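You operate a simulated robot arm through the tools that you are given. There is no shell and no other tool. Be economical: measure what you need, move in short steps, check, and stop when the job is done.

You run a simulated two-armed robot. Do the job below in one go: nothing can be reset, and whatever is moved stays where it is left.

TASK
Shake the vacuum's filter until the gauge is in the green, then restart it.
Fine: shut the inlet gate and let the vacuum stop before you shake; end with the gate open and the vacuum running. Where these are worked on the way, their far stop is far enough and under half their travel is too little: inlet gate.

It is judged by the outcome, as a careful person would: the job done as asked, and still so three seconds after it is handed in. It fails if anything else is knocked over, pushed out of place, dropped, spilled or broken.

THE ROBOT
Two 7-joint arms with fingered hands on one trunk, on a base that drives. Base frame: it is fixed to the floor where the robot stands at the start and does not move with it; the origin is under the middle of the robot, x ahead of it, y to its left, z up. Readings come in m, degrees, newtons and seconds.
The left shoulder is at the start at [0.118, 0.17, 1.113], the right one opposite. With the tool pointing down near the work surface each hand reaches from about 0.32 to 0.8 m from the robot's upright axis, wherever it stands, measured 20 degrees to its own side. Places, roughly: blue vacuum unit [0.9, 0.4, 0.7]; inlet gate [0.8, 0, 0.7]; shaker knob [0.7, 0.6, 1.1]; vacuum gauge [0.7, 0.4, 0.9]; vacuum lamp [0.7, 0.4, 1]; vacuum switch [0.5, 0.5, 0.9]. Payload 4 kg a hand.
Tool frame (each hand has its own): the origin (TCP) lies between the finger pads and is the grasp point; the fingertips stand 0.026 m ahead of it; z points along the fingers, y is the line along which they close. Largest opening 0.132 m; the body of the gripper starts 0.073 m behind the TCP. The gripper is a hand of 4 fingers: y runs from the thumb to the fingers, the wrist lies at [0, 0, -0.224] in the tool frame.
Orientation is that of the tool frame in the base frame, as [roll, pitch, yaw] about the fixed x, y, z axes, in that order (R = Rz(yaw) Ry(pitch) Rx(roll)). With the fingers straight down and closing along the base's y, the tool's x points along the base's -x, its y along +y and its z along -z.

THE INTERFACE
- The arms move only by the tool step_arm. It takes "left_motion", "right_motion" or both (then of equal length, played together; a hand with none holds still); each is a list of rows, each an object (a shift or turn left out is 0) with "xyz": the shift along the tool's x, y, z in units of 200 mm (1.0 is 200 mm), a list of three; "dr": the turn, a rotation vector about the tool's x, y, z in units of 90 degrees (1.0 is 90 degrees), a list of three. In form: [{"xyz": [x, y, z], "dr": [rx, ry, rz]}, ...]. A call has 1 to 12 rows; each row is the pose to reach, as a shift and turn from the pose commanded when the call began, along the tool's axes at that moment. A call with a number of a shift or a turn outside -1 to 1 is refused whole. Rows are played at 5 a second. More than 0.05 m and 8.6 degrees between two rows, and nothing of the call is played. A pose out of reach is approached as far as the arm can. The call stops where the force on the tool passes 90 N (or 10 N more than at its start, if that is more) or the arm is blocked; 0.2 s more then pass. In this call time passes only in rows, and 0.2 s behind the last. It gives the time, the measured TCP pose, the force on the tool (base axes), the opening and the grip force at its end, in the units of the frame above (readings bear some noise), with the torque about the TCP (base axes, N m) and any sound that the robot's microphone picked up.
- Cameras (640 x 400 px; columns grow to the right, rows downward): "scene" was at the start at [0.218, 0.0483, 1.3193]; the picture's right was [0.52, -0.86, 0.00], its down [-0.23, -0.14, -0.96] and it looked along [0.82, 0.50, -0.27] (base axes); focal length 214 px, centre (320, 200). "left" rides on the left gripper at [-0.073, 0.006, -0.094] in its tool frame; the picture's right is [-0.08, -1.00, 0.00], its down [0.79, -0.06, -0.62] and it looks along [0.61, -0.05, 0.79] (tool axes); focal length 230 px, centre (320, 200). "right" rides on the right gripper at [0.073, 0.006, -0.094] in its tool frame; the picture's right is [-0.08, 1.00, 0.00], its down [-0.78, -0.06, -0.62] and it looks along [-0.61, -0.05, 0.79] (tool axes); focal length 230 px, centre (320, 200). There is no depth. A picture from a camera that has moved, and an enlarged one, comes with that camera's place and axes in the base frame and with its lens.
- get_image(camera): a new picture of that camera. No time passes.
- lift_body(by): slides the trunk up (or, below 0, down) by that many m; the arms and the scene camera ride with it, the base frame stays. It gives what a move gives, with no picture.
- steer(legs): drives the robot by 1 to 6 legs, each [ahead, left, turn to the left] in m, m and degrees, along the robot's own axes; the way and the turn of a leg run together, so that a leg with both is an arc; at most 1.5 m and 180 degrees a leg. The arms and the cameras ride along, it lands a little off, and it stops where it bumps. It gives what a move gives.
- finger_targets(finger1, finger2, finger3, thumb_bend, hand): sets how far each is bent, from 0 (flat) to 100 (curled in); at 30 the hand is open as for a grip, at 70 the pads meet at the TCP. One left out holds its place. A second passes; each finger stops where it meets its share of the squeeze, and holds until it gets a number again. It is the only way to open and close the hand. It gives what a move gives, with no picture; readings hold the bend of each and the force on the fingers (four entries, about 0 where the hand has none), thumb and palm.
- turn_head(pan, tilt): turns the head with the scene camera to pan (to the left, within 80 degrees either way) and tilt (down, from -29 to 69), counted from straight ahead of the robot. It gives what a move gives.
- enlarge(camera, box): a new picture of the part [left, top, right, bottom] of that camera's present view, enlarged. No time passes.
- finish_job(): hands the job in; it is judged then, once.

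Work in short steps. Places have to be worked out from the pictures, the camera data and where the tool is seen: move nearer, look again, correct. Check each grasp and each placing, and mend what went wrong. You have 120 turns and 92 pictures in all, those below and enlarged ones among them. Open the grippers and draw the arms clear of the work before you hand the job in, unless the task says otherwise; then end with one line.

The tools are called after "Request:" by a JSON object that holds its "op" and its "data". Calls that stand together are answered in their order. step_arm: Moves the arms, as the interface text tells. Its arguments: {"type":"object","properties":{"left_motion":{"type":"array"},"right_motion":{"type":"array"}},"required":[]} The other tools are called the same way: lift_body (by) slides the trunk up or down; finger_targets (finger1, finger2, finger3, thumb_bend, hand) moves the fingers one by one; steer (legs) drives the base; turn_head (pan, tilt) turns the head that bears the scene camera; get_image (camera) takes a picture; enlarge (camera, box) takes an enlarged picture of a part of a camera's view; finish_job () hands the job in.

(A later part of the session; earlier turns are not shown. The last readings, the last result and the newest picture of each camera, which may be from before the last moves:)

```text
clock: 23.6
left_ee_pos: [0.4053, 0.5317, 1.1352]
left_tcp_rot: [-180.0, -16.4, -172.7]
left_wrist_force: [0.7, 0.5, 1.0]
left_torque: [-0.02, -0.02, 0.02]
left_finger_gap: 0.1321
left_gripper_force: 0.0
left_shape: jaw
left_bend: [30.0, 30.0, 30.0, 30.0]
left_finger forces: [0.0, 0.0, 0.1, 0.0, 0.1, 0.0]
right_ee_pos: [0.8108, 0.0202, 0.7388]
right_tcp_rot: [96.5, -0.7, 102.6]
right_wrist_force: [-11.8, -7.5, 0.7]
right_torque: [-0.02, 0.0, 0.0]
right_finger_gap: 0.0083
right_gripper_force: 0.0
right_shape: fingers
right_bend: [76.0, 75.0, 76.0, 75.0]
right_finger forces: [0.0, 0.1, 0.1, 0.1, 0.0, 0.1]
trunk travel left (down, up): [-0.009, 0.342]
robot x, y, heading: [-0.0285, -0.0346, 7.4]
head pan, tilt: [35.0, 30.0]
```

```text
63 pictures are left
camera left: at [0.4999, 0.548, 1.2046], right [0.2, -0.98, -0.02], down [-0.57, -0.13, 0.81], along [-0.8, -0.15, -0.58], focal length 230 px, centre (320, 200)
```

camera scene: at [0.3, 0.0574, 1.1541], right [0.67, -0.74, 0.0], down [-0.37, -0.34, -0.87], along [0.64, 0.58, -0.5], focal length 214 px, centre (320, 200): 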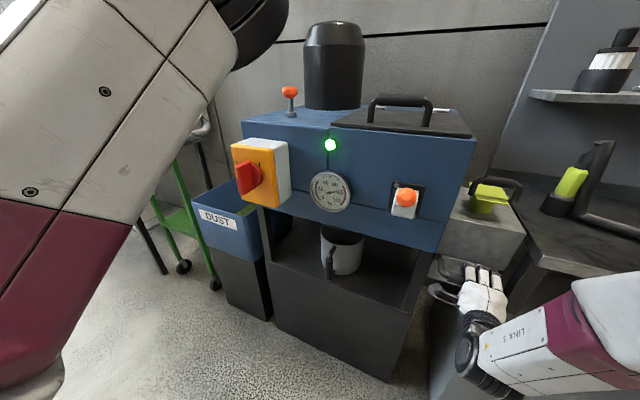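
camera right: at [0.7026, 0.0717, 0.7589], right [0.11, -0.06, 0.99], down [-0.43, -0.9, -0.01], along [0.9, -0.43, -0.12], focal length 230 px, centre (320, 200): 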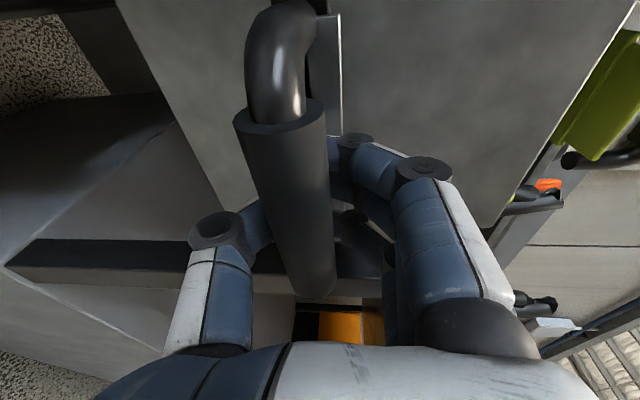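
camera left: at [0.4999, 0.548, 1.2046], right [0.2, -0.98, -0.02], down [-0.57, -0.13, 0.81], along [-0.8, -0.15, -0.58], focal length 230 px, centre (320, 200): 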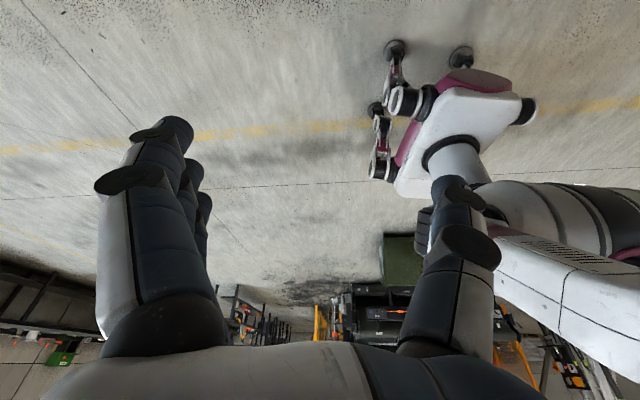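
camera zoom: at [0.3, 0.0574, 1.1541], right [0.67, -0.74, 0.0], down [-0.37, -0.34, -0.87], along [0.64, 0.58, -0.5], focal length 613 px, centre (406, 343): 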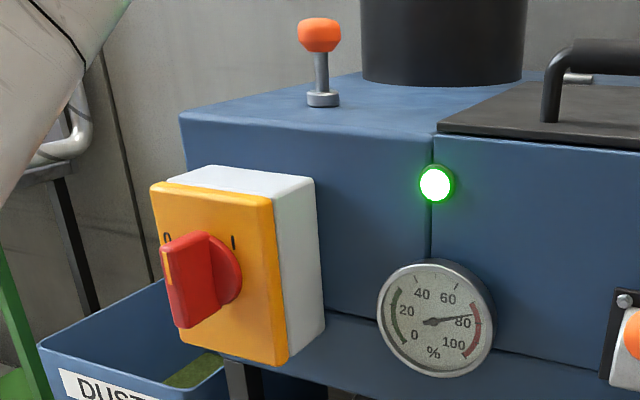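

The knob triangulates to about [0.562, 0.547, 0.918], machine face normal yaw ≈17°. I'll pitch the left hand forward in place to face the switch; its camera will then show the knob's position.

Request:
{"op": "step_arm", "data": {"left_motion": [{"dr": [0, -0.083, 0]}, {"dr": [0, -0.167, 0]}, {"dr": [0, -0.25, 0]}, {"dr": [0, -0.333, 0]}, {"dr": [0, -0.417, 0]}, {"dr": [0, -0.5, 0]}, {"dr": [0, -0.583, 0]}, {"dr": [0, -0.667, 0]}, {"dr": [0, -0.75, 0]}, {"dr": [0, -0.833, 0]}, {"dr": [0, -0.917, 0]}, {"dr": [0, -1, 0]}]}}

Request:
{"op": "get_image", "data": {"camera": "left"}}

Request:
{"op": "get_image", "data": {"camera": "scene"}}

```text
clock: 26.2
left_ee_pos: [0.4318, 0.5306, 1.129]
left_tcp_rot: [179.7, 73.5, -172.8]
left_wrist_force: [-0.5, -0.6, -0.3]
left_torque: [0.0, 0.0, 0.01]
left_finger_gap: 0.1319
left_gripper_force: 0.1
left_shape: jaw
left_bend: [30.0, 30.0, 30.0, 30.0]
left_finger forces: [0.0, 0.0, 0.1, 0.0, 0.0, 0.1]
left hand out of reach, approached as far as the arm can: row 11, 12
right_ee_pos: [0.8097, 0.0199, 0.7364]
right_tcp_rot: [96.7, -0.6, 102.6]
right_wrist_force: [-9.3, -0.9, 2.8]
right_torque: [0.04, -0.01, 0.04]
right_finger_gap: 0.0082
right_gripper_force: 0.1
right_shape: fingers
right_bend: [76.0, 75.0, 76.0, 75.0]
right_finger forces: [0.1, 0.0, 0.1, 0.0, 0.0, 0.1]
trunk travel left (down, up): [-0.009, 0.342]
robot x, y, heading: [-0.0276, -0.0351, 7.4]
head pan, tilt: [35.0, 30.0]
```

```text
62 pictures are left
camera left: at [0.3622, 0.5284, 1.2254], right [0.15, -0.99, 0.07], down [-0.8, -0.17, -0.58], along [0.58, 0.03, -0.81], focal length 230 px, centre (320, 200)
```

left: 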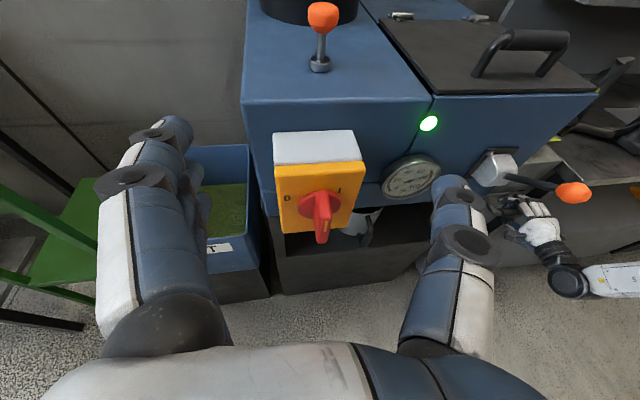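

```text
61 pictures are left
camera scene: at [0.3001, 0.0579, 1.154], right [0.67, -0.74, 0.0], down [-0.37, -0.34, -0.87], along [0.64, 0.58, -0.5], focal length 214 px, centre (320, 200)
```

scene: 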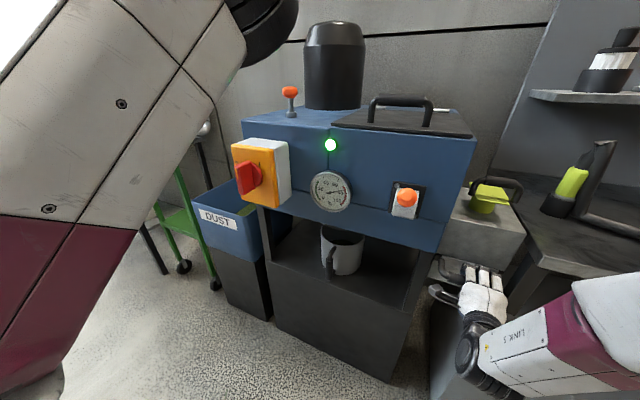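

Very good view from the left hand. I'll enlarge the switch to read the knob's orientation.

Request:
{"op": "enlarge", "data": {"camera": "left", "box": [260, 120, 380, 250]}}

```text
3.08 times, centred on (320, 185) of left
camera zoom: at [0.3622, 0.5284, 1.2254], right [0.15, -0.99, 0.07], down [-0.8, -0.17, -0.58], along [0.58, 0.03, -0.81], focal length 708 px, centre (320, 246)
```

zoom: 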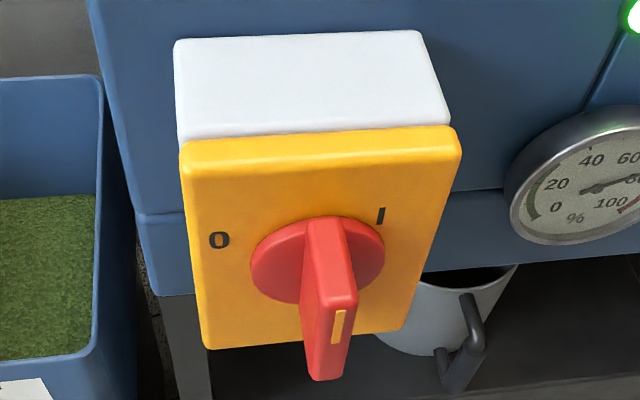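

The knob block stands near vertical with its stripe to the upper right (the I side). I lower the left hand level with the knob, about 9 cm in front of it, turning it along the face normal.

Request:
{"op": "step_arm", "data": {"left_motion": [{"xyz": [0.12, -0.014, 0.03], "dr": [-0.013, -0.022, -0.004]}, {"xyz": [0.24, -0.028, 0.07], "dr": [-0.026, -0.045, -0.008]}, {"xyz": [0.36, -0.042, 0.11], "dr": [-0.04, -0.067, -0.012]}, {"xyz": [0.48, -0.056, 0.16], "dr": [-0.053, -0.09, -0.016]}, {"xyz": [0.6, -0.07, 0.21], "dr": [-0.067, -0.112, -0.02]}, {"xyz": [0.72, -0.084, 0.26], "dr": [-0.08, -0.135, -0.024]}, {"xyz": [0.84, -0.098, 0.31], "dr": [-0.093, -0.157, -0.028]}, {"xyz": [0.956, -0.11, 0.363], "dr": [-0.107, -0.18, -0.032]}]}}

Request:
{"op": "get_image", "data": {"camera": "left"}}

```text
clock: 28.0
left_ee_pos: [0.4559, 0.5311, 0.9217]
left_tcp_rot: [-98.6, 88.6, -81.5]
left_wrist_force: [-0.6, -0.1, -1.0]
left_torque: [0.0, 0.0, 0.02]
left_finger_gap: 0.132
left_gripper_force: 0.2
left_shape: jaw
left_bend: [30.0, 30.0, 30.0, 30.0]
left_finger forces: [0.0, 0.1, 0.0, 0.0, 0.1, 0.0]
left hand out of reach, approached as far as the arm can: row 5, 6, 7, 8
right_ee_pos: [0.8093, 0.0213, 0.737]
right_tcp_rot: [96.7, -0.6, 102.6]
right_wrist_force: [-10.2, -1.9, 1.2]
right_torque: [0.02, 0.03, 0.08]
right_finger_gap: 0.0083
right_gripper_force: 0.1
right_shape: fingers
right_bend: [76.0, 75.0, 76.0, 75.0]
right_finger forces: [0.0, 0.0, 0.1, 0.0, 0.0, 0.0]
trunk travel left (down, up): [-0.009, 0.342]
robot x, y, heading: [-0.0295, -0.0316, 7.2]
head pan, tilt: [35.0, 30.0]
```

```text
59 pictures are left
camera left: at [0.3643, 0.5111, 0.9951], right [0.29, -0.95, 0.1], down [-0.57, -0.26, -0.78], along [0.77, 0.17, -0.62], focal length 230 px, centre (320, 200)
```

left: 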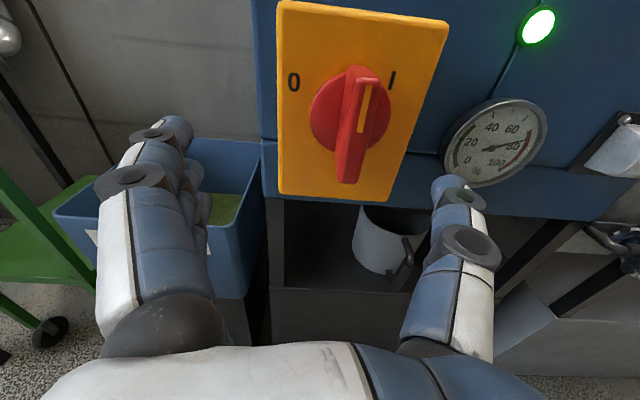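

Clear view: the stripe points to I, so it is on; 0 is to the left. I enlarge to measure the grip's tilt before grasping.

Request:
{"op": "enlarge", "data": {"camera": "left", "box": [260, 0, 460, 210]}}

```text
1.90 times, centred on (360, 105) of left
camera zoom: at [0.3643, 0.5111, 0.9951], right [0.29, -0.95, 0.1], down [-0.57, -0.26, -0.78], along [0.77, 0.17, -0.62], focal length 438 px, centre (244, 381)
```

zoom: 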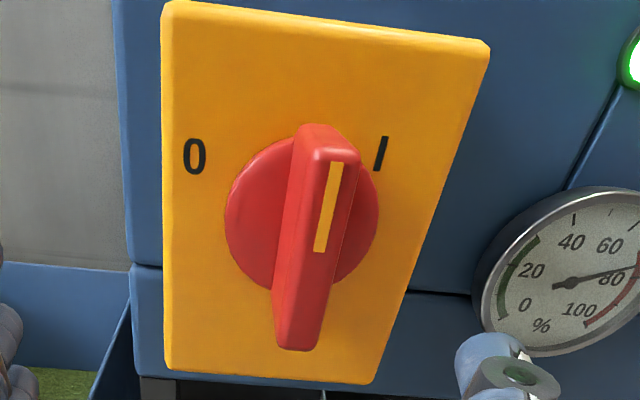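

The grip is actually upright (ON), about 8 cm long, with its axis near [0.56, 0.54, 0.93]; OFF is a quarter turn counter-clockwise. I move the hand onto the grip with thumb and fingers on either side.

Request:
{"op": "step_arm", "data": {"left_motion": [{"xyz": [-0.01, -0.04, 0.05]}, {"xyz": [-0.02, -0.08, 0.1]}, {"xyz": [-0.035, -0.11, 0.17]}, {"xyz": [-0.035, -0.11, 0.25]}, {"xyz": [-0.035, -0.11, 0.33]}]}}

Request:
{"op": "get_image", "data": {"camera": "left"}}

Request:
{"op": "get_image", "data": {"camera": "scene"}}

```text
clock: 29.2
left_ee_pos: [0.5275, 0.5306, 0.9259]
left_tcp_rot: [-101.6, 88.5, -84.4]
left_wrist_force: [0.0, -0.4, -0.1]
left_torque: [-0.01, 0.01, 0.0]
left_finger_gap: 0.132
left_gripper_force: 0.0
left_shape: jaw
left_bend: [30.0, 30.0, 30.0, 30.0]
left_finger forces: [0.0, 0.1, 0.0, 0.1, 0.0, 0.0]
right_ee_pos: [0.8103, 0.02, 0.7368]
right_tcp_rot: [96.5, -0.7, 102.6]
right_wrist_force: [-11.1, -2.2, -0.6]
right_torque: [-0.02, 0.01, 0.06]
right_finger_gap: 0.0081
right_gripper_force: 0.1
right_shape: fingers
right_bend: [76.0, 75.0, 76.0, 75.0]
right_finger forces: [0.0, 0.0, 0.1, 0.0, 0.1, 0.0]
trunk travel left (down, up): [-0.009, 0.342]
robot x, y, heading: [-0.0303, -0.0352, 7.2]
head pan, tilt: [35.0, 30.0]
```

```text
57 pictures are left
camera left: at [0.435, 0.5101, 1.0007], right [0.29, -0.95, 0.1], down [-0.57, -0.26, -0.78], along [0.77, 0.17, -0.62], focal length 230 px, centre (320, 200)
```

left: 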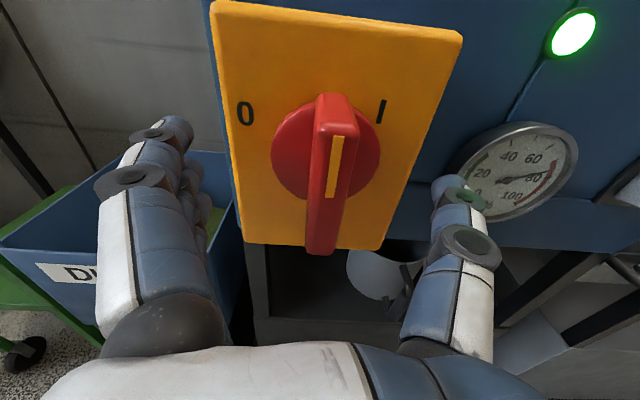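

```text
56 pictures are left
camera scene: at [0.3001, 0.0578, 1.1541], right [0.67, -0.74, 0.0], down [-0.37, -0.34, -0.87], along [0.64, 0.58, -0.5], focal length 214 px, centre (320, 200)
```

scene: 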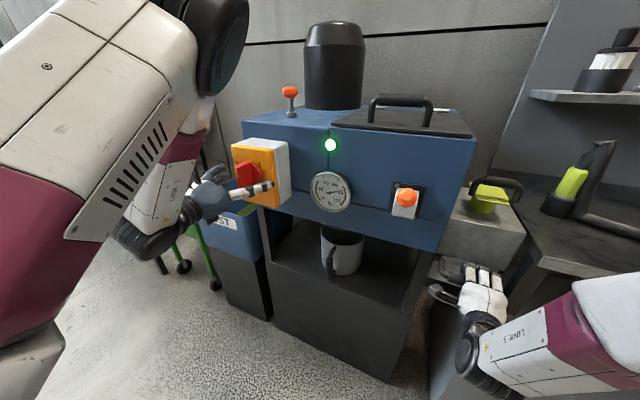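

Triangulating between the two hand views puts the grip's front centre at [0.516, 0.524, 0.938], so I raise the hand 13 mm, back 3 mm, then close gently.

Request:
{"op": "step_arm", "data": {"left_motion": [{"xyz": [-0.03, 0, -0.01]}, {"xyz": [-0.065, 0, -0.015]}]}}

Request:
{"op": "finger_targets", "data": {"hand": "left", "finger1": 78, "finger2": 78, "finger3": 78, "thumb_bend": 78}}

Request:
{"op": "get_image", "data": {"camera": "left"}}

```text
clock: 29.8
left_ee_pos: [0.5241, 0.5294, 0.9405]
left_tcp_rot: [-100.7, 88.6, -83.4]
left_wrist_force: [-0.6, -0.4, 0.3]
left_torque: [0.0, 0.01, 0.02]
left_finger_gap: 0.1321
left_gripper_force: 0.1
left_shape: jaw
left_bend: [30.0, 30.0, 30.0, 30.0]
left_finger forces: [0.0, 0.0, 0.0, 0.1, 0.0, 0.0]
right_ee_pos: [0.8088, 0.0193, 0.7372]
right_tcp_rot: [96.6, -0.6, 102.6]
right_wrist_force: [-11.7, -4.0, 0.8]
right_torque: [0.0, 0.0, 0.04]
right_finger_gap: 0.0082
right_gripper_force: 0.1
right_shape: fingers
right_bend: [76.0, 75.0, 76.0, 75.0]
right_finger forces: [0.1, 0.1, 0.1, 0.0, 0.0, 0.0]
trunk travel left (down, up): [-0.009, 0.342]
robot x, y, heading: [-0.0247, -0.0343, 7.2]
head pan, tilt: [35.0, 30.0]
```

```text
clock: 30.8
left_ee_pos: [0.5229, 0.5292, 0.9414]
left_tcp_rot: [-99.8, 88.6, -82.6]
left_wrist_force: [9.6, 3.8, 0.2]
left_torque: [0.01, 0.0, 0.04]
left_finger_gap: 0.0227
left_gripper_force: 18.7
left_shape: fingers
left_bend: [69.0, 68.0, 68.0, 67.0]
left_finger forces: [6.0, 6.3, 6.4, 0.1, 17.5, 0.1]
right_ee_pos: [0.8094, 0.0199, 0.737]
right_tcp_rot: [96.6, -0.6, 102.6]
right_wrist_force: [-15.8, -3.6, 3.2]
right_torque: [0.0, -0.03, 0.09]
right_finger_gap: 0.0081
right_gripper_force: 0.0
right_shape: fingers
right_bend: [76.0, 75.0, 76.0, 75.0]
right_finger forces: [0.0, 0.1, 0.1, 0.0, 0.0, 0.0]
trunk travel left (down, up): [-0.009, 0.342]
robot x, y, heading: [-0.0286, -0.0365, 7.3]
head pan, tilt: [35.0, 30.0]
```

```text
55 pictures are left
camera left: at [0.4328, 0.5087, 1.0143], right [0.29, -0.95, 0.1], down [-0.57, -0.26, -0.78], along [0.77, 0.17, -0.62], focal length 230 px, centre (320, 200)
```

left: 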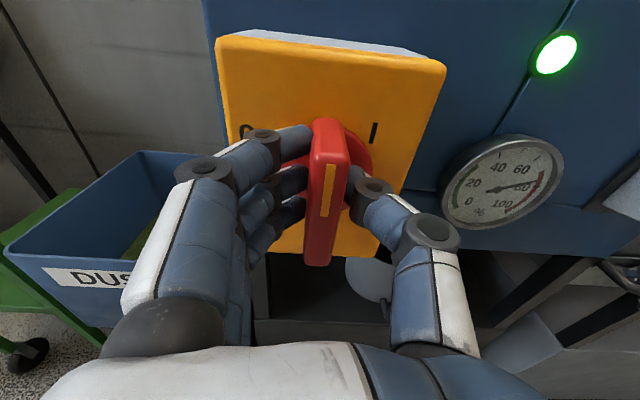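

The grip is held squarely. I twist counter-clockwise a quarter turn towards 0.

Request:
{"op": "step_arm", "data": {"left_motion": [{"dr": [0, 0, -0.083]}, {"dr": [0, 0, -0.167]}, {"dr": [0, 0, -0.25]}, {"dr": [0, 0, -0.333]}, {"dr": [0, 0, -0.417]}, {"dr": [0, 0, -0.5]}, {"dr": [0, 0, -0.583]}, {"dr": [0, 0, -0.667]}, {"dr": [0, 0, -0.75]}, {"dr": [0, 0, -0.833]}, {"dr": [0, 0, -0.917]}, {"dr": [0, 0, -1]}]}}

Request:
{"op": "get_image", "data": {"camera": "left"}}

Request:
{"op": "enlarge", "data": {"camera": "scene", "box": [210, 80, 370, 220]}}

```text
clock: 33.4
left_ee_pos: [0.5212, 0.531, 0.9359]
left_tcp_rot: [-90.7, -1.8, -72.6]
left_wrist_force: [-5.0, 29.2, -18.6]
left_torque: [0.18, 0.54, 0.55]
left_finger_gap: 0.0227
left_gripper_force: 21.2
left_shape: fingers
left_bend: [66.0, 66.0, 65.0, 70.0]
left_finger forces: [8.9, 10.8, 11.2, 0.0, 11.6, 0.0]
right_ee_pos: [0.8105, 0.0219, 0.737]
right_tcp_rot: [96.6, -0.4, 102.6]
right_wrist_force: [-18.2, -13.4, 4.4]
right_torque: [0.02, -0.02, -0.08]
right_finger_gap: 0.0083
right_gripper_force: 10.4
right_shape: fingers
right_bend: [76.0, 75.0, 76.0, 76.0]
right_finger forces: [0.0, 0.0, 0.0, 0.0, 19.9, 0.1]
trunk travel left (down, up): [-0.009, 0.342]
robot x, y, heading: [-0.0263, -0.0396, 7.2]
head pan, tilt: [35.0, 30.0]
```

```text
54 pictures are left
camera left: at [0.4104, 0.5724, 0.9295], right [-0.02, 0.11, 0.99], down [-0.35, -0.93, 0.09], along [0.94, -0.35, 0.06], focal length 230 px, centre (320, 200)
```

left: 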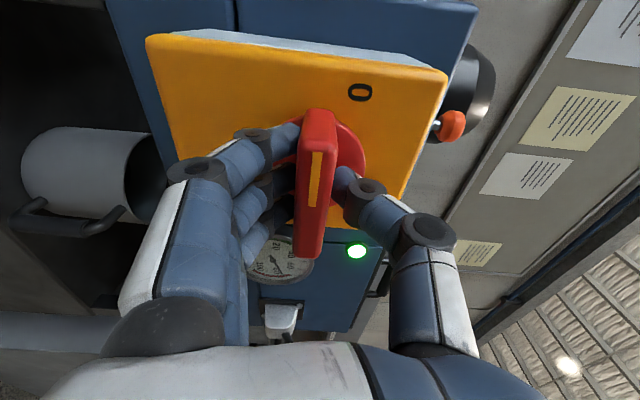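

```text
2.86 times, centred on (290, 150) of scene
camera zoom: at [0.3003, 0.0614, 1.1534], right [0.67, -0.74, 0.0], down [-0.37, -0.34, -0.87], along [0.64, 0.58, -0.5], focal length 613 px, centre (406, 343)
```

zoom: 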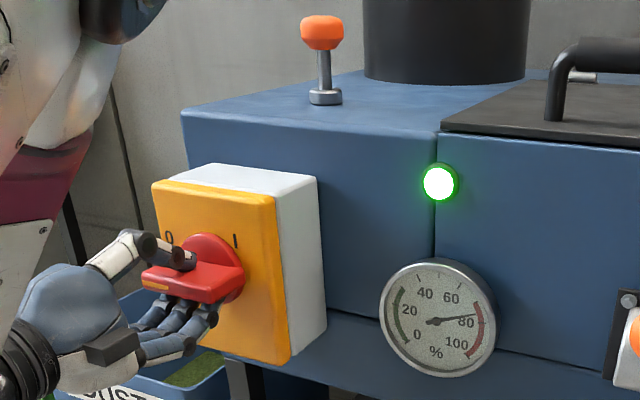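

The grip now points left at 0, though the lamp is still lit (it may be running down). I release the hand, draw it back, and check the lamp.

Request:
{"op": "finger_targets", "data": {"hand": "left", "finger1": 30, "finger2": 30, "finger3": 30, "thumb_bend": 30}}

Request:
{"op": "step_arm", "data": {"left_motion": [{"xyz": [0, 0, -0.15]}, {"xyz": [0, 0, -0.3]}, {"xyz": [0, 0, -0.45]}, {"xyz": [0, 0, -0.45]}, {"xyz": [0, 0, -0.45]}]}}

Request:
{"op": "enlarge", "data": {"camera": "scene", "box": [210, 80, 370, 220]}}

```text
clock: 34.4
left_ee_pos: [0.523, 0.5273, 0.9406]
left_tcp_rot: [-90.1, -1.4, -72.9]
left_wrist_force: [0.2, -0.1, -0.1]
left_torque: [0.02, -0.03, 0.01]
left_finger_gap: 0.1358
left_gripper_force: 0.1
left_shape: fingers
left_bend: [30.0, 30.0, 30.0, 30.0]
left_finger forces: [0.0, 0.1, 0.0, 0.0, 0.1, 0.1]
right_ee_pos: [0.8091, 0.0202, 0.7382]
right_tcp_rot: [96.5, -0.7, 102.6]
right_wrist_force: [-10.9, -7.4, 0.7]
right_torque: [0.0, 0.01, -0.04]
right_finger_gap: 0.0085
right_gripper_force: 0.1
right_shape: fingers
right_bend: [76.0, 75.0, 76.0, 75.0]
right_finger forces: [0.0, 0.0, 0.1, 0.0, 0.1, 0.0]
trunk travel left (down, up): [-0.009, 0.342]
robot x, y, heading: [-0.0302, -0.0343, 7.2]
head pan, tilt: [35.0, 30.0]
```

```text
clock: 35.6
left_ee_pos: [0.4533, 0.5349, 0.9344]
left_tcp_rot: [-90.3, -1.4, -72.9]
left_wrist_force: [0.6, 0.4, 0.0]
left_torque: [0.02, 0.02, 0.0]
left_finger_gap: 0.1358
left_gripper_force: 0.1
left_shape: fingers
left_bend: [30.0, 30.0, 30.0, 30.0]
left_finger forces: [0.0, 0.0, 0.1, 0.0, 0.0, 0.0]
left hand out of reach, approached as far as the arm can: row 2, 3, 4, 5
right_ee_pos: [0.8095, 0.0198, 0.7365]
right_tcp_rot: [96.7, -0.7, 102.6]
right_wrist_force: [-10.7, -4.1, 2.5]
right_torque: [0.02, 0.03, 0.05]
right_finger_gap: 0.0082
right_gripper_force: 0.0
right_shape: fingers
right_bend: [76.0, 75.0, 76.0, 75.0]
right_finger forces: [0.0, 0.0, 0.0, 0.0, 0.0, 0.0]
trunk travel left (down, up): [-0.009, 0.342]
robot x, y, heading: [-0.0269, -0.0352, 7.4]
head pan, tilt: [35.0, 30.0]
```

```text
2.86 times, centred on (290, 150) of scene
camera zoom: at [0.3, 0.0578, 1.1541], right [0.67, -0.74, 0.0], down [-0.37, -0.34, -0.87], along [0.64, 0.58, -0.5], focal length 613 px, centre (406, 343)
```

zoom: 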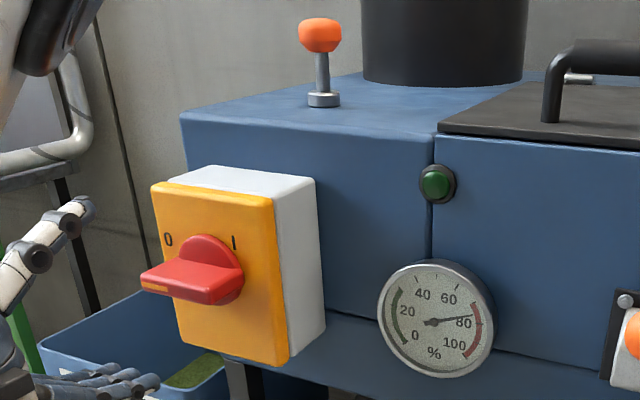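

The lamp is off, so the vacuum has stopped. The shaker knob triangulates to about [0.764, 0.59, 1.11], on a short vertical rod. I raise the left hand in front of the machine while rolling it back upright.

Request:
{"op": "step_arm", "data": {"left_motion": [{"xyz": [0, -0.08, 0], "dr": [0, 0, 0.083]}, {"xyz": [0, -0.16, 0], "dr": [0, 0, 0.167]}, {"xyz": [0, -0.24, 0], "dr": [0, 0, 0.25]}, {"xyz": [0, -0.32, 0], "dr": [0, 0, 0.333]}, {"xyz": [0, -0.4, 0], "dr": [0, 0, 0.417]}, {"xyz": [0, -0.48, 0], "dr": [0, 0, 0.5]}, {"xyz": [0, -0.56, 0], "dr": [0, 0, 0.583]}, {"xyz": [0, -0.64, 0], "dr": [0, 0, 0.667]}, {"xyz": [0, -0.72, 0], "dr": [0, 0, 0.75]}, {"xyz": [0, -0.8, 0], "dr": [0, 0, 0.833]}, {"xyz": [0, -0.88, 0], "dr": [0, 0, 0.917]}, {"xyz": [0, -0.96, 0], "dr": [0, 0, 1]}]}}

Request:
{"op": "get_image", "data": {"camera": "left"}}

```text
clock: 38.2
left_ee_pos: [0.453, 0.5416, 1.1244]
left_tcp_rot: [-102.1, 88.6, -84.8]
left_wrist_force: [-0.6, -0.8, 0.2]
left_torque: [0.0, 0.01, -0.01]
left_finger_gap: 0.1356
left_gripper_force: 0.1
left_shape: fingers
left_bend: [30.0, 30.0, 30.0, 30.0]
left_finger forces: [0.0, 0.0, 0.0, 0.1, 0.0, 0.0]
left hand out of reach, approached as far as the arm can: row 3
right_ee_pos: [0.8082, 0.0194, 0.7368]
right_tcp_rot: [96.6, -0.6, 102.6]
right_wrist_force: [-11.4, -2.2, 0.6]
right_torque: [0.02, -0.01, 0.08]
right_finger_gap: 0.0083
right_gripper_force: 0.0
right_shape: fingers
right_bend: [76.0, 75.0, 76.0, 75.0]
right_finger forces: [0.0, 0.0, 0.0, 0.0, 0.1, 0.0]
trunk travel left (down, up): [-0.009, 0.342]
robot x, y, heading: [-0.0298, -0.0359, 7.4]
head pan, tilt: [35.0, 30.0]
```

```text
51 pictures are left
camera left: at [0.3613, 0.5209, 1.1981], right [0.29, -0.95, 0.1], down [-0.57, -0.26, -0.78], along [0.77, 0.17, -0.62], focal length 230 px, centre (320, 200)
```

left: 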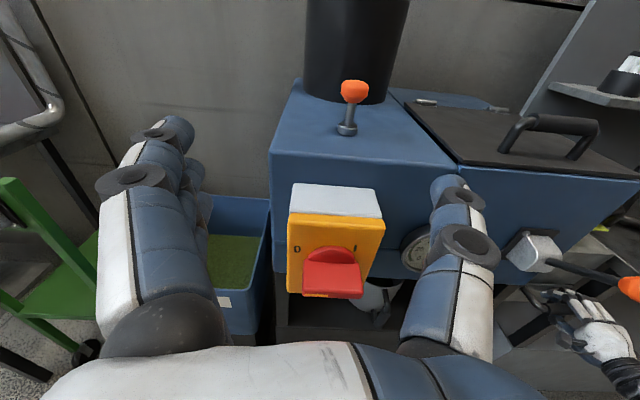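

The knob projects to about [0.764, 0.583, 1.112]. I advance 0.2 m along the heading at z≈1.13 and shift right 5 cm.

Request:
{"op": "step_arm", "data": {"left_motion": [{"xyz": [-0.02, -0.06, 0.15]}, {"xyz": [-0.03, -0.12, 0.32]}, {"xyz": [-0.03, -0.18, 0.5]}, {"xyz": [-0.03, -0.24, 0.68]}, {"xyz": [-0.03, -0.25, 0.85]}, {"xyz": [-0.03, -0.25, 1.0]}]}}

Request:
{"op": "get_image", "data": {"camera": "left"}}

Request:
{"op": "get_image", "data": {"camera": "scene"}}

```text
clock: 39.6
left_ee_pos: [0.6613, 0.5526, 1.1343]
left_tcp_rot: [-93.0, 88.4, -76.1]
left_wrist_force: [0.5, 0.2, 0.5]
left_torque: [0.0, -0.05, -0.01]
left_finger_gap: 0.1363
left_gripper_force: 0.1
left_shape: fingers
left_bend: [30.0, 30.0, 30.0, 30.0]
left_finger forces: [0.1, 0.0, 0.1, 0.0, 0.0, 0.0]
right_ee_pos: [0.8102, 0.0209, 0.7374]
right_tcp_rot: [96.6, -0.6, 102.5]
right_wrist_force: [-10.5, -3.1, 0.8]
right_torque: [0.03, 0.01, 0.04]
right_finger_gap: 0.0085
right_gripper_force: 0.1
right_shape: fingers
right_bend: [76.0, 75.0, 76.0, 75.0]
right_finger forces: [0.1, 0.1, 0.0, 0.0, 0.1, 0.0]
trunk travel left (down, up): [-0.009, 0.342]
robot x, y, heading: [-0.0286, -0.0377, 7.1]
head pan, tilt: [35.0, 30.0]
```

```text
50 pictures are left
camera left: at [0.5697, 0.5322, 1.2078], right [0.29, -0.95, 0.1], down [-0.57, -0.26, -0.78], along [0.77, 0.17, -0.61], focal length 230 px, centre (320, 200)
```

left: 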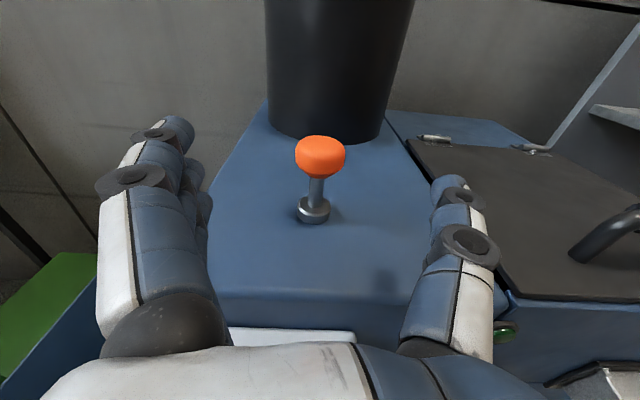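

```text
49 pictures are left
camera scene: at [0.3, 0.0579, 1.1541], right [0.67, -0.74, 0.0], down [-0.37, -0.34, -0.87], along [0.64, 0.58, -0.5], focal length 214 px, centre (320, 200)
```

scene: 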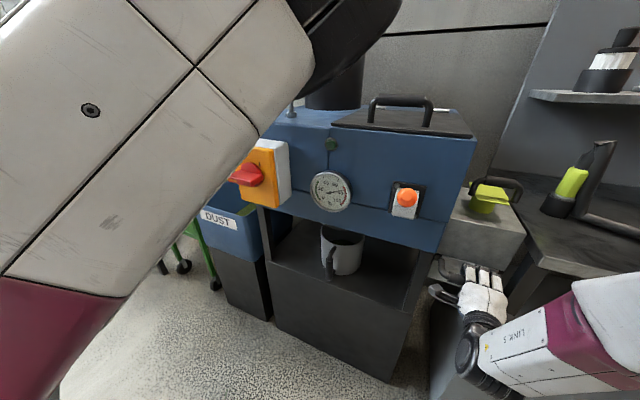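

The knob is straight ahead at about [0.743, 0.576, 1.116]. I advance 8.5 cm, lower 1.8 cm, and close on it.

Request:
{"op": "step_arm", "data": {"left_motion": [{"xyz": [0.03, 0, 0.11]}, {"xyz": [0.06, 0, 0.22]}, {"xyz": [0.09, 0, 0.33]}, {"xyz": [0.09, 0, 0.425]}]}}

Request:
{"op": "get_image", "data": {"camera": "left"}}

```text
clock: 40.6
left_ee_pos: [0.7399, 0.577, 1.1133]
left_tcp_rot: [-100.5, 88.6, -83.4]
left_wrist_force: [-0.9, 0.7, 0.7]
left_torque: [-0.03, 0.0, 0.0]
left_finger_gap: 0.1359
left_gripper_force: 0.0
left_shape: fingers
left_bend: [30.0, 30.0, 30.0, 30.0]
left_finger forces: [0.0, 0.1, 0.0, 0.1, 0.1, 0.0]
right_ee_pos: [0.8088, 0.0205, 0.7381]
right_tcp_rot: [96.7, -0.6, 102.5]
right_wrist_force: [-11.7, -3.1, 0.7]
right_torque: [0.01, 0.0, 0.06]
right_finger_gap: 0.0088
right_gripper_force: 0.0
right_shape: fingers
right_bend: [76.0, 75.0, 76.0, 75.0]
right_finger forces: [0.0, 0.1, 0.0, 0.1, 0.0, 0.1]
trunk travel left (down, up): [-0.009, 0.342]
robot x, y, heading: [-0.0284, -0.0352, 7.5]
head pan, tilt: [35.0, 30.0]
```

```text
48 pictures are left
camera left: at [0.6478, 0.5559, 1.1868], right [0.29, -0.95, 0.1], down [-0.57, -0.26, -0.78], along [0.77, 0.17, -0.62], focal length 230 px, centre (320, 200)
```

left: 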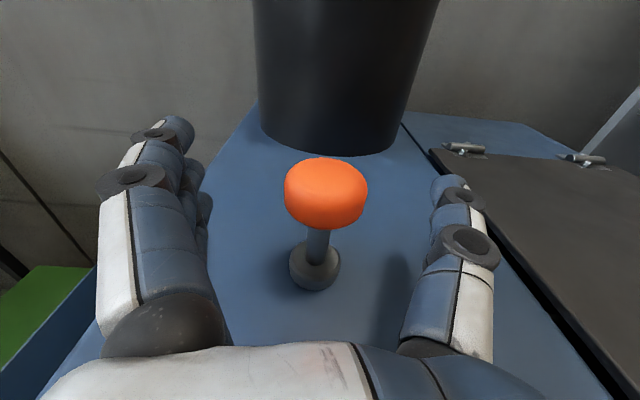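

The knob sits right at the TCP. I close on it.

Request:
{"op": "finger_targets", "data": {"hand": "left", "finger1": 74, "finger2": 74, "finger3": 74, "thumb_bend": 74}}

Request:
{"op": "get_image", "data": {"camera": "left"}}

```text
clock: 41.6
left_ee_pos: [0.7423, 0.5733, 1.113]
left_tcp_rot: [-101.1, 88.6, -84.1]
left_wrist_force: [15.6, -4.0, 3.7]
left_torque: [-0.02, -0.08, 0.08]
left_finger_gap: 0.0175
left_gripper_force: 14.8
left_shape: fingers
left_bend: [74.0, 64.0, 73.0, 66.0]
left_finger forces: [0.0, 6.6, 2.4, 0.0, 20.4, 0.0]
right_ee_pos: [0.8103, 0.0188, 0.7355]
right_tcp_rot: [96.7, -0.6, 102.5]
right_wrist_force: [-16.6, -1.7, 2.7]
right_torque: [0.04, -0.06, 0.07]
right_finger_gap: 0.0081
right_gripper_force: 0.0
right_shape: fingers
right_bend: [76.0, 75.0, 76.0, 75.0]
right_finger forces: [0.1, 0.0, 0.0, 0.0, 0.0, 0.0]
trunk travel left (down, up): [-0.009, 0.342]
robot x, y, heading: [-0.0236, -0.0366, 7.0]
head pan, tilt: [35.0, 30.0]
```

```text
47 pictures are left
camera left: at [0.65, 0.5537, 1.1868], right [0.29, -0.95, 0.1], down [-0.57, -0.26, -0.78], along [0.77, 0.17, -0.62], focal length 230 px, centre (320, 200)
```

left: 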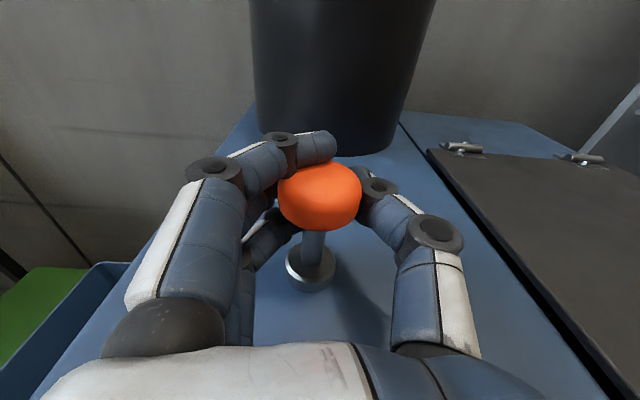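

One finger lies over the head, one on it and one under it: a good cage. I try pulling up 4 cm.

Request:
{"op": "step_arm", "data": {"left_motion": [{"xyz": [-0.05, 0, 0]}, {"xyz": [-0.1, 0, 0]}, {"xyz": [-0.15, 0, 0]}, {"xyz": [-0.2, 0, 0]}]}}

Request:
{"op": "get_image", "data": {"camera": "left"}}

Request:
{"op": "enlarge", "data": {"camera": "scene", "box": [290, 120, 370, 220]}}

```text
clock: 42.6
left_ee_pos: [0.7386, 0.5816, 1.1585]
left_tcp_rot: [-85.6, 88.4, -68.3]
left_wrist_force: [-0.9, -0.6, -0.7]
left_torque: [-0.01, -0.01, 0.0]
left_finger_gap: 0.0093
left_gripper_force: 0.0
left_shape: fingers
left_bend: [74.0, 70.0, 74.0, 72.0]
left_finger forces: [0.1, 0.0, 0.0, 0.0, 0.0, 0.1]
right_ee_pos: [0.8097, 0.0219, 0.7401]
right_tcp_rot: [96.5, -0.7, 102.7]
right_wrist_force: [-15.1, -3.6, 4.6]
right_torque: [0.07, -0.13, 0.1]
right_finger_gap: 0.0083
right_gripper_force: 9.2
right_shape: fingers
right_bend: [76.0, 75.0, 76.0, 76.0]
right_finger forces: [0.0, 18.9, 0.1, 0.1, 0.0, 0.1]
trunk travel left (down, up): [-0.009, 0.342]
robot x, y, heading: [-0.0283, -0.0381, 7.6]
head pan, tilt: [35.0, 30.0]
```

```text
46 pictures are left
camera left: at [0.6459, 0.5599, 1.2318], right [0.3, -0.95, 0.1], down [-0.56, -0.26, -0.78], along [0.77, 0.17, -0.61], focal length 230 px, centre (320, 200)
```

left: 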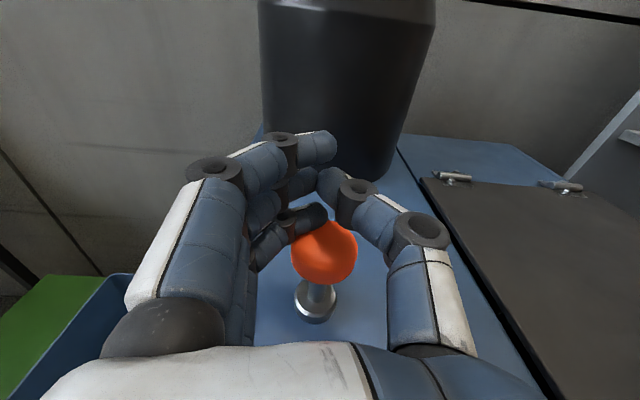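

```text
4.00 times, centred on (330, 170) of scene
camera zoom: at [0.2991, 0.0585, 1.155], right [0.67, -0.74, 0.0], down [-0.37, -0.34, -0.87], along [0.64, 0.58, -0.5], focal length 858 px, centre (280, 320)
```

zoom: 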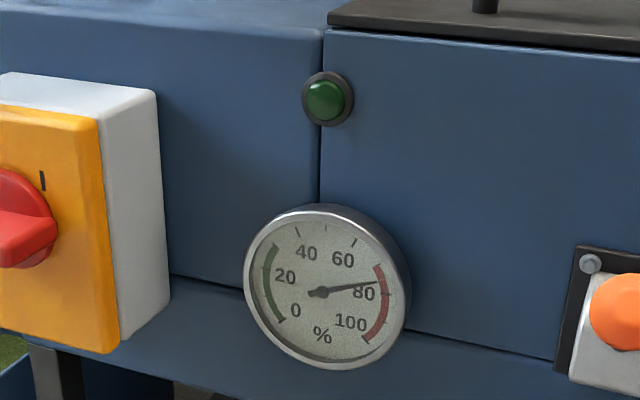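

The fingers slipped off upward and the knob stayed at z≈1.11, so it doesn't lift easily. I press down on its head with the lowest finger to see whether it pumps downward.

Request:
{"op": "step_arm", "data": {"left_motion": [{"xyz": [0.03, 0, 0.01]}, {"xyz": [0.06, 0, 0.02]}, {"xyz": [0.09, 0, 0.02]}, {"xyz": [0.12, 0, 0.02]}]}}

Request:
{"op": "get_image", "data": {"camera": "left"}}

```text
clock: 43.6
left_ee_pos: [0.7428, 0.5785, 1.1316]
left_tcp_rot: [-95.2, 88.5, -78.0]
left_wrist_force: [-2.7, 1.1, 6.7]
left_torque: [0.11, 0.04, 0.08]
left_finger_gap: 0.0095
left_gripper_force: 3.8
left_shape: fingers
left_bend: [74.0, 70.0, 74.0, 72.0]
left_finger forces: [0.0, 0.0, 7.0, 0.0, 0.1, 0.1]
right_ee_pos: [0.809, 0.0198, 0.738]
right_tcp_rot: [96.5, -0.5, 102.6]
right_wrist_force: [-5.2, -0.5, 1.1]
right_torque: [0.01, -0.05, 0.02]
right_finger_gap: 0.0085
right_gripper_force: 0.0
right_shape: fingers
right_bend: [76.0, 75.0, 76.0, 75.0]
right_finger forces: [0.0, 0.0, 0.0, 0.0, 0.0, 0.0]
trunk travel left (down, up): [-0.009, 0.342]
robot x, y, heading: [-0.0285, -0.0331, 7.2]
head pan, tilt: [35.0, 30.0]
```

```text
44 pictures are left
camera left: at [0.6511, 0.5582, 1.2052], right [0.29, -0.95, 0.1], down [-0.57, -0.26, -0.78], along [0.77, 0.17, -0.62], focal length 230 px, centre (320, 200)
```

left: 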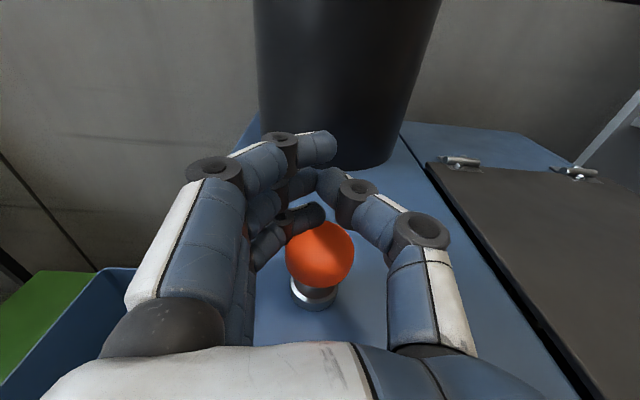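

The knob went down about 2 cm under light force, so it is a plunger. I continue pressing, then lift to see whether it springs back.

Request:
{"op": "step_arm", "data": {"left_motion": [{"xyz": [0.04, 0, 0]}, {"xyz": [0.08, 0, 0]}, {"xyz": [0.12, 0, 0]}]}}

Request:
{"op": "get_image", "data": {"camera": "left"}}

Request:
{"op": "step_arm", "data": {"left_motion": [{"xyz": [-0.08, 0, 0]}, {"xyz": [-0.16, 0, 0]}, {"xyz": [-0.24, 0, 0]}, {"xyz": [-0.28, 0, 0]}]}}

Request:
{"op": "get_image", "data": {"camera": "left"}}

Request:
{"op": "enlarge", "data": {"camera": "scene", "box": [290, 120, 370, 220]}}

```text
clock: 44.4
left_ee_pos: [0.7409, 0.5772, 1.1193]
left_tcp_rot: [-59.3, 88.4, -42.1]
left_wrist_force: [0.3, 5.0, 40.2]
left_torque: [0.62, -0.3, 0.0]
left_finger_gap: 0.0094
left_gripper_force: 20.7
left_shape: fingers
left_bend: [74.0, 70.0, 73.0, 72.0]
left_finger forces: [0.0, 0.0, 40.8, 0.1, 0.0, 0.0]
right_ee_pos: [0.8082, 0.0187, 0.7431]
right_tcp_rot: [96.3, -0.7, 102.7]
right_wrist_force: [-0.5, 0.4, -0.6]
right_torque: [-0.01, 0.01, -0.01]
right_finger_gap: 0.0082
right_gripper_force: 0.0
right_shape: fingers
right_bend: [76.0, 74.0, 76.0, 74.0]
right_finger forces: [0.0, 0.0, 0.0, 0.0, 0.1, 0.0]
trunk travel left (down, up): [-0.009, 0.342]
robot x, y, heading: [-0.0271, -0.0355, 7.4]
head pan, tilt: [35.0, 30.0]
```

```text
43 pictures are left
camera left: at [0.6492, 0.5554, 1.1901], right [0.29, -0.95, 0.1], down [-0.56, -0.25, -0.79], along [0.78, 0.17, -0.6], focal length 230 px, centre (320, 200)
```

left: 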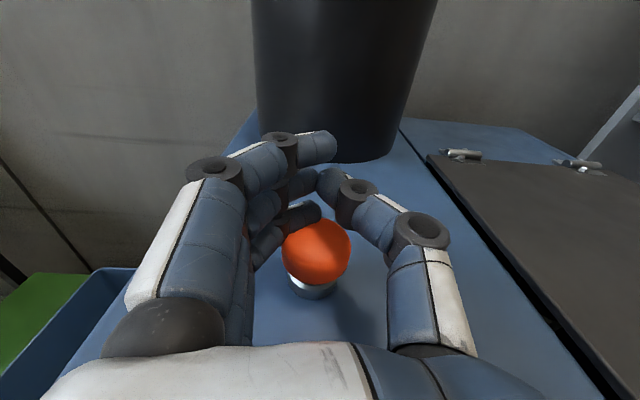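

```text
clock: 45.4
left_ee_pos: [0.7444, 0.5809, 1.1575]
left_tcp_rot: [-109.5, 88.4, -92.3]
left_wrist_force: [-0.5, -0.6, 1.5]
left_torque: [0.02, 0.0, 0.02]
left_finger_gap: 0.0094
left_gripper_force: 0.7
left_shape: fingers
left_bend: [74.0, 70.0, 74.0, 72.0]
left_finger forces: [0.1, 0.0, 0.6, 0.0, 0.0, 0.0]
right_ee_pos: [0.8087, 0.0188, 0.7356]
right_tcp_rot: [96.7, -0.6, 102.5]
right_wrist_force: [-10.9, -1.9, -2.0]
right_torque: [0.0, 0.09, 0.06]
right_finger_gap: 0.0085
right_gripper_force: 0.0
right_shape: fingers
right_bend: [76.0, 74.0, 76.0, 74.0]
right_finger forces: [0.0, 0.0, 0.0, 0.0, 0.0, 0.0]
trunk travel left (down, up): [-0.009, 0.342]
robot x, y, heading: [-0.0289, -0.0366, 7.2]
head pan, tilt: [35.0, 30.0]
```

```text
42 pictures are left
camera left: at [0.6529, 0.5607, 1.2313], right [0.29, -0.95, 0.1], down [-0.57, -0.26, -0.78], along [0.77, 0.17, -0.62], focal length 230 px, centre (320, 200)
```

left: 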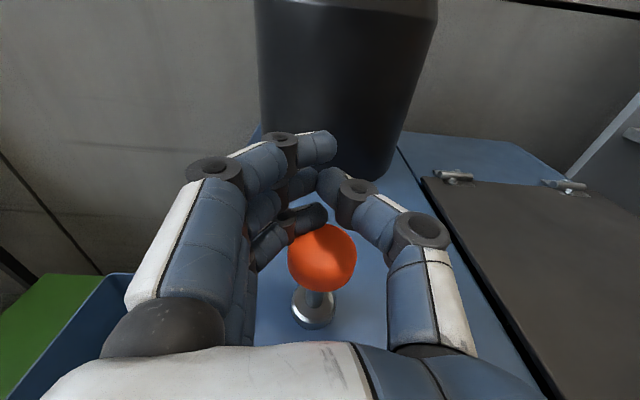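

```text
4.00 times, centred on (330, 170) of scene
camera zoom: at [0.3007, 0.0578, 1.1535], right [0.67, -0.74, 0.0], down [-0.37, -0.34, -0.87], along [0.64, 0.58, -0.5], focal length 858 px, centre (280, 320)
```

zoom: 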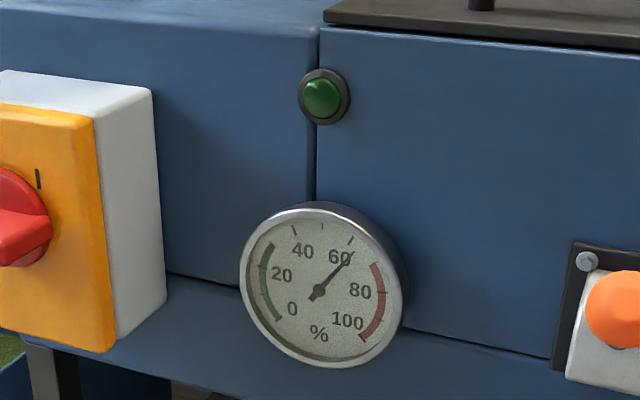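

The gauge fell from about 78 to 64 and the plunger springs back: each press shakes the filter. I give two more strokes.

Request:
{"op": "step_arm", "data": {"left_motion": [{"xyz": [0.06, 0, 0]}, {"xyz": [0.12, 0, 0]}, {"xyz": [0.18, 0, 0]}, {"xyz": [0.18, 0, 0]}, {"xyz": [0.08, 0, 0]}, {"xyz": [0, 0, 0]}, {"xyz": [0.06, 0, 0]}, {"xyz": [0.12, 0, 0]}, {"xyz": [0.18, 0, 0]}, {"xyz": [0.18, 0, 0]}, {"xyz": [0.08, 0, 0]}, {"xyz": [0, 0, 0]}]}}

Request:
{"op": "enlarge", "data": {"camera": "scene", "box": [290, 120, 370, 220]}}

```text
clock: 48.0
left_ee_pos: [0.7439, 0.5772, 1.1582]
left_tcp_rot: [-106.4, 88.5, -89.2]
left_wrist_force: [-0.2, 1.0, -0.3]
left_torque: [0.01, -0.04, 0.01]
left_finger_gap: 0.0095
left_gripper_force: 0.0
left_shape: fingers
left_bend: [74.0, 70.0, 74.0, 72.0]
left_finger forces: [0.0, 0.0, 0.0, 0.0, 0.0, 0.1]
right_ee_pos: [0.8095, 0.0188, 0.7382]
right_tcp_rot: [96.6, -0.6, 102.6]
right_wrist_force: [-14.5, -6.1, 0.0]
right_torque: [0.02, 0.09, 0.02]
right_finger_gap: 0.0085
right_gripper_force: 8.8
right_shape: fingers
right_bend: [76.0, 74.0, 76.0, 75.0]
right_finger forces: [0.0, 0.0, 0.1, 0.1, 17.5, 0.0]
trunk travel left (down, up): [-0.009, 0.342]
robot x, y, heading: [-0.0309, -0.0394, 7.4]
head pan, tilt: [35.0, 30.0]
```

```text
4.00 times, centred on (330, 170) of scene
camera zoom: at [0.3001, 0.0576, 1.1539], right [0.67, -0.74, 0.0], down [-0.37, -0.34, -0.87], along [0.64, 0.58, -0.5], focal length 858 px, centre (280, 320)
```

zoom: 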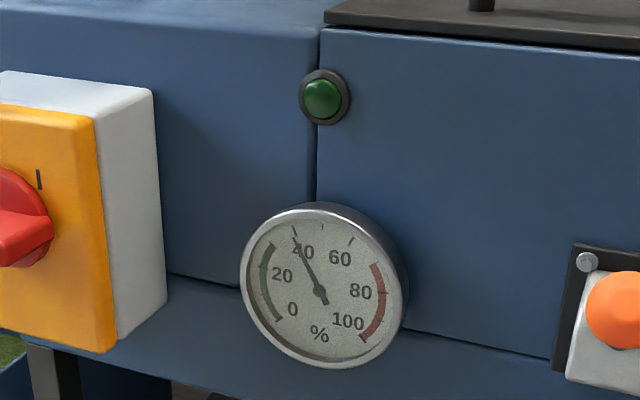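

Gauge about 38; green ends near 30. One more stroke, then a look.

Request:
{"op": "step_arm", "data": {"left_motion": [{"xyz": [0.06, 0, 0]}, {"xyz": [0.12, 0, 0]}, {"xyz": [0.18, 0, 0]}, {"xyz": [0.18, 0, 0]}, {"xyz": [0.08, 0, 0]}, {"xyz": [0, 0, 0]}]}}

Request:
{"op": "enlarge", "data": {"camera": "scene", "box": [290, 120, 370, 220]}}

```text
clock: 49.4
left_ee_pos: [0.743, 0.5785, 1.1591]
left_tcp_rot: [-105.8, 88.5, -88.6]
left_wrist_force: [-0.5, 0.1, -0.1]
left_torque: [0.01, 0.0, 0.01]
left_finger_gap: 0.0093
left_gripper_force: 0.0
left_shape: fingers
left_bend: [74.0, 70.0, 74.0, 72.0]
left_finger forces: [0.0, 0.0, 0.1, 0.1, 0.1, 0.0]
right_ee_pos: [0.8094, 0.0192, 0.7376]
right_tcp_rot: [96.6, -0.5, 102.5]
right_wrist_force: [-14.5, -5.7, 0.4]
right_torque: [-0.01, 0.03, 0.02]
right_finger_gap: 0.0083
right_gripper_force: 8.2
right_shape: fingers
right_bend: [76.0, 74.0, 76.0, 75.0]
right_finger forces: [0.0, 0.0, 0.1, 0.0, 16.7, 0.1]
trunk travel left (down, up): [-0.009, 0.342]
robot x, y, heading: [-0.0254, -0.0364, 7.5]
head pan, tilt: [35.0, 30.0]
```

```text
4.00 times, centred on (330, 170) of scene
camera zoom: at [0.3001, 0.0577, 1.154], right [0.67, -0.74, 0.0], down [-0.37, -0.34, -0.87], along [0.64, 0.58, -0.5], focal length 858 px, centre (280, 320)
```

zoom: 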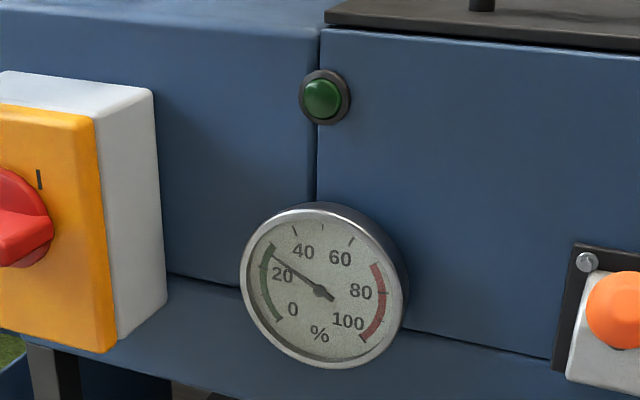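

About 24, in the green but near its edge. One more stroke gives margin in case it creeps when running.

Request:
{"op": "step_arm", "data": {"left_motion": [{"xyz": [0.06, 0, 0]}, {"xyz": [0.12, 0, 0]}, {"xyz": [0.18, 0, 0]}, {"xyz": [0.18, 0, 0]}, {"xyz": [0.08, 0, 0]}, {"xyz": [0, 0, 0]}]}}

Request:
{"op": "enlarge", "data": {"camera": "scene", "box": [290, 120, 370, 220]}}

```text
clock: 50.8
left_ee_pos: [0.7452, 0.5769, 1.1607]
left_tcp_rot: [-105.6, 88.5, -88.5]
left_wrist_force: [0.9, 0.8, -0.1]
left_torque: [0.02, -0.03, 0.01]
left_finger_gap: 0.0095
left_gripper_force: 0.2
left_shape: fingers
left_bend: [74.0, 70.0, 74.0, 72.0]
left_finger forces: [0.1, 0.0, 0.0, 0.0, 0.1, 0.0]
right_ee_pos: [0.81, 0.0193, 0.7366]
right_tcp_rot: [96.6, -0.7, 102.6]
right_wrist_force: [-12.3, -4.8, 0.9]
right_torque: [-0.04, 0.05, 0.0]
right_finger_gap: 0.0084
right_gripper_force: 7.8
right_shape: fingers
right_bend: [76.0, 74.0, 76.0, 75.0]
right_finger forces: [0.1, 0.0, 0.1, 0.0, 16.1, 0.2]
trunk travel left (down, up): [-0.009, 0.342]
robot x, y, heading: [-0.0309, -0.0358, 7.0]
head pan, tilt: [35.0, 30.0]
```

```text
4.00 times, centred on (330, 170) of scene
camera zoom: at [0.3001, 0.0576, 1.154], right [0.67, -0.74, 0.0], down [-0.37, -0.34, -0.87], along [0.64, 0.58, -0.5], focal length 858 px, centre (280, 320)
```

zoom: 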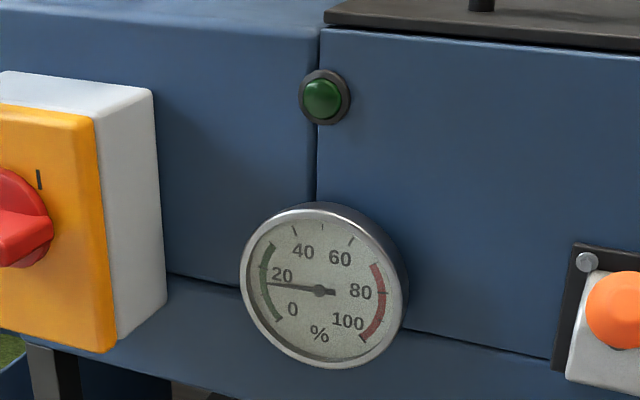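

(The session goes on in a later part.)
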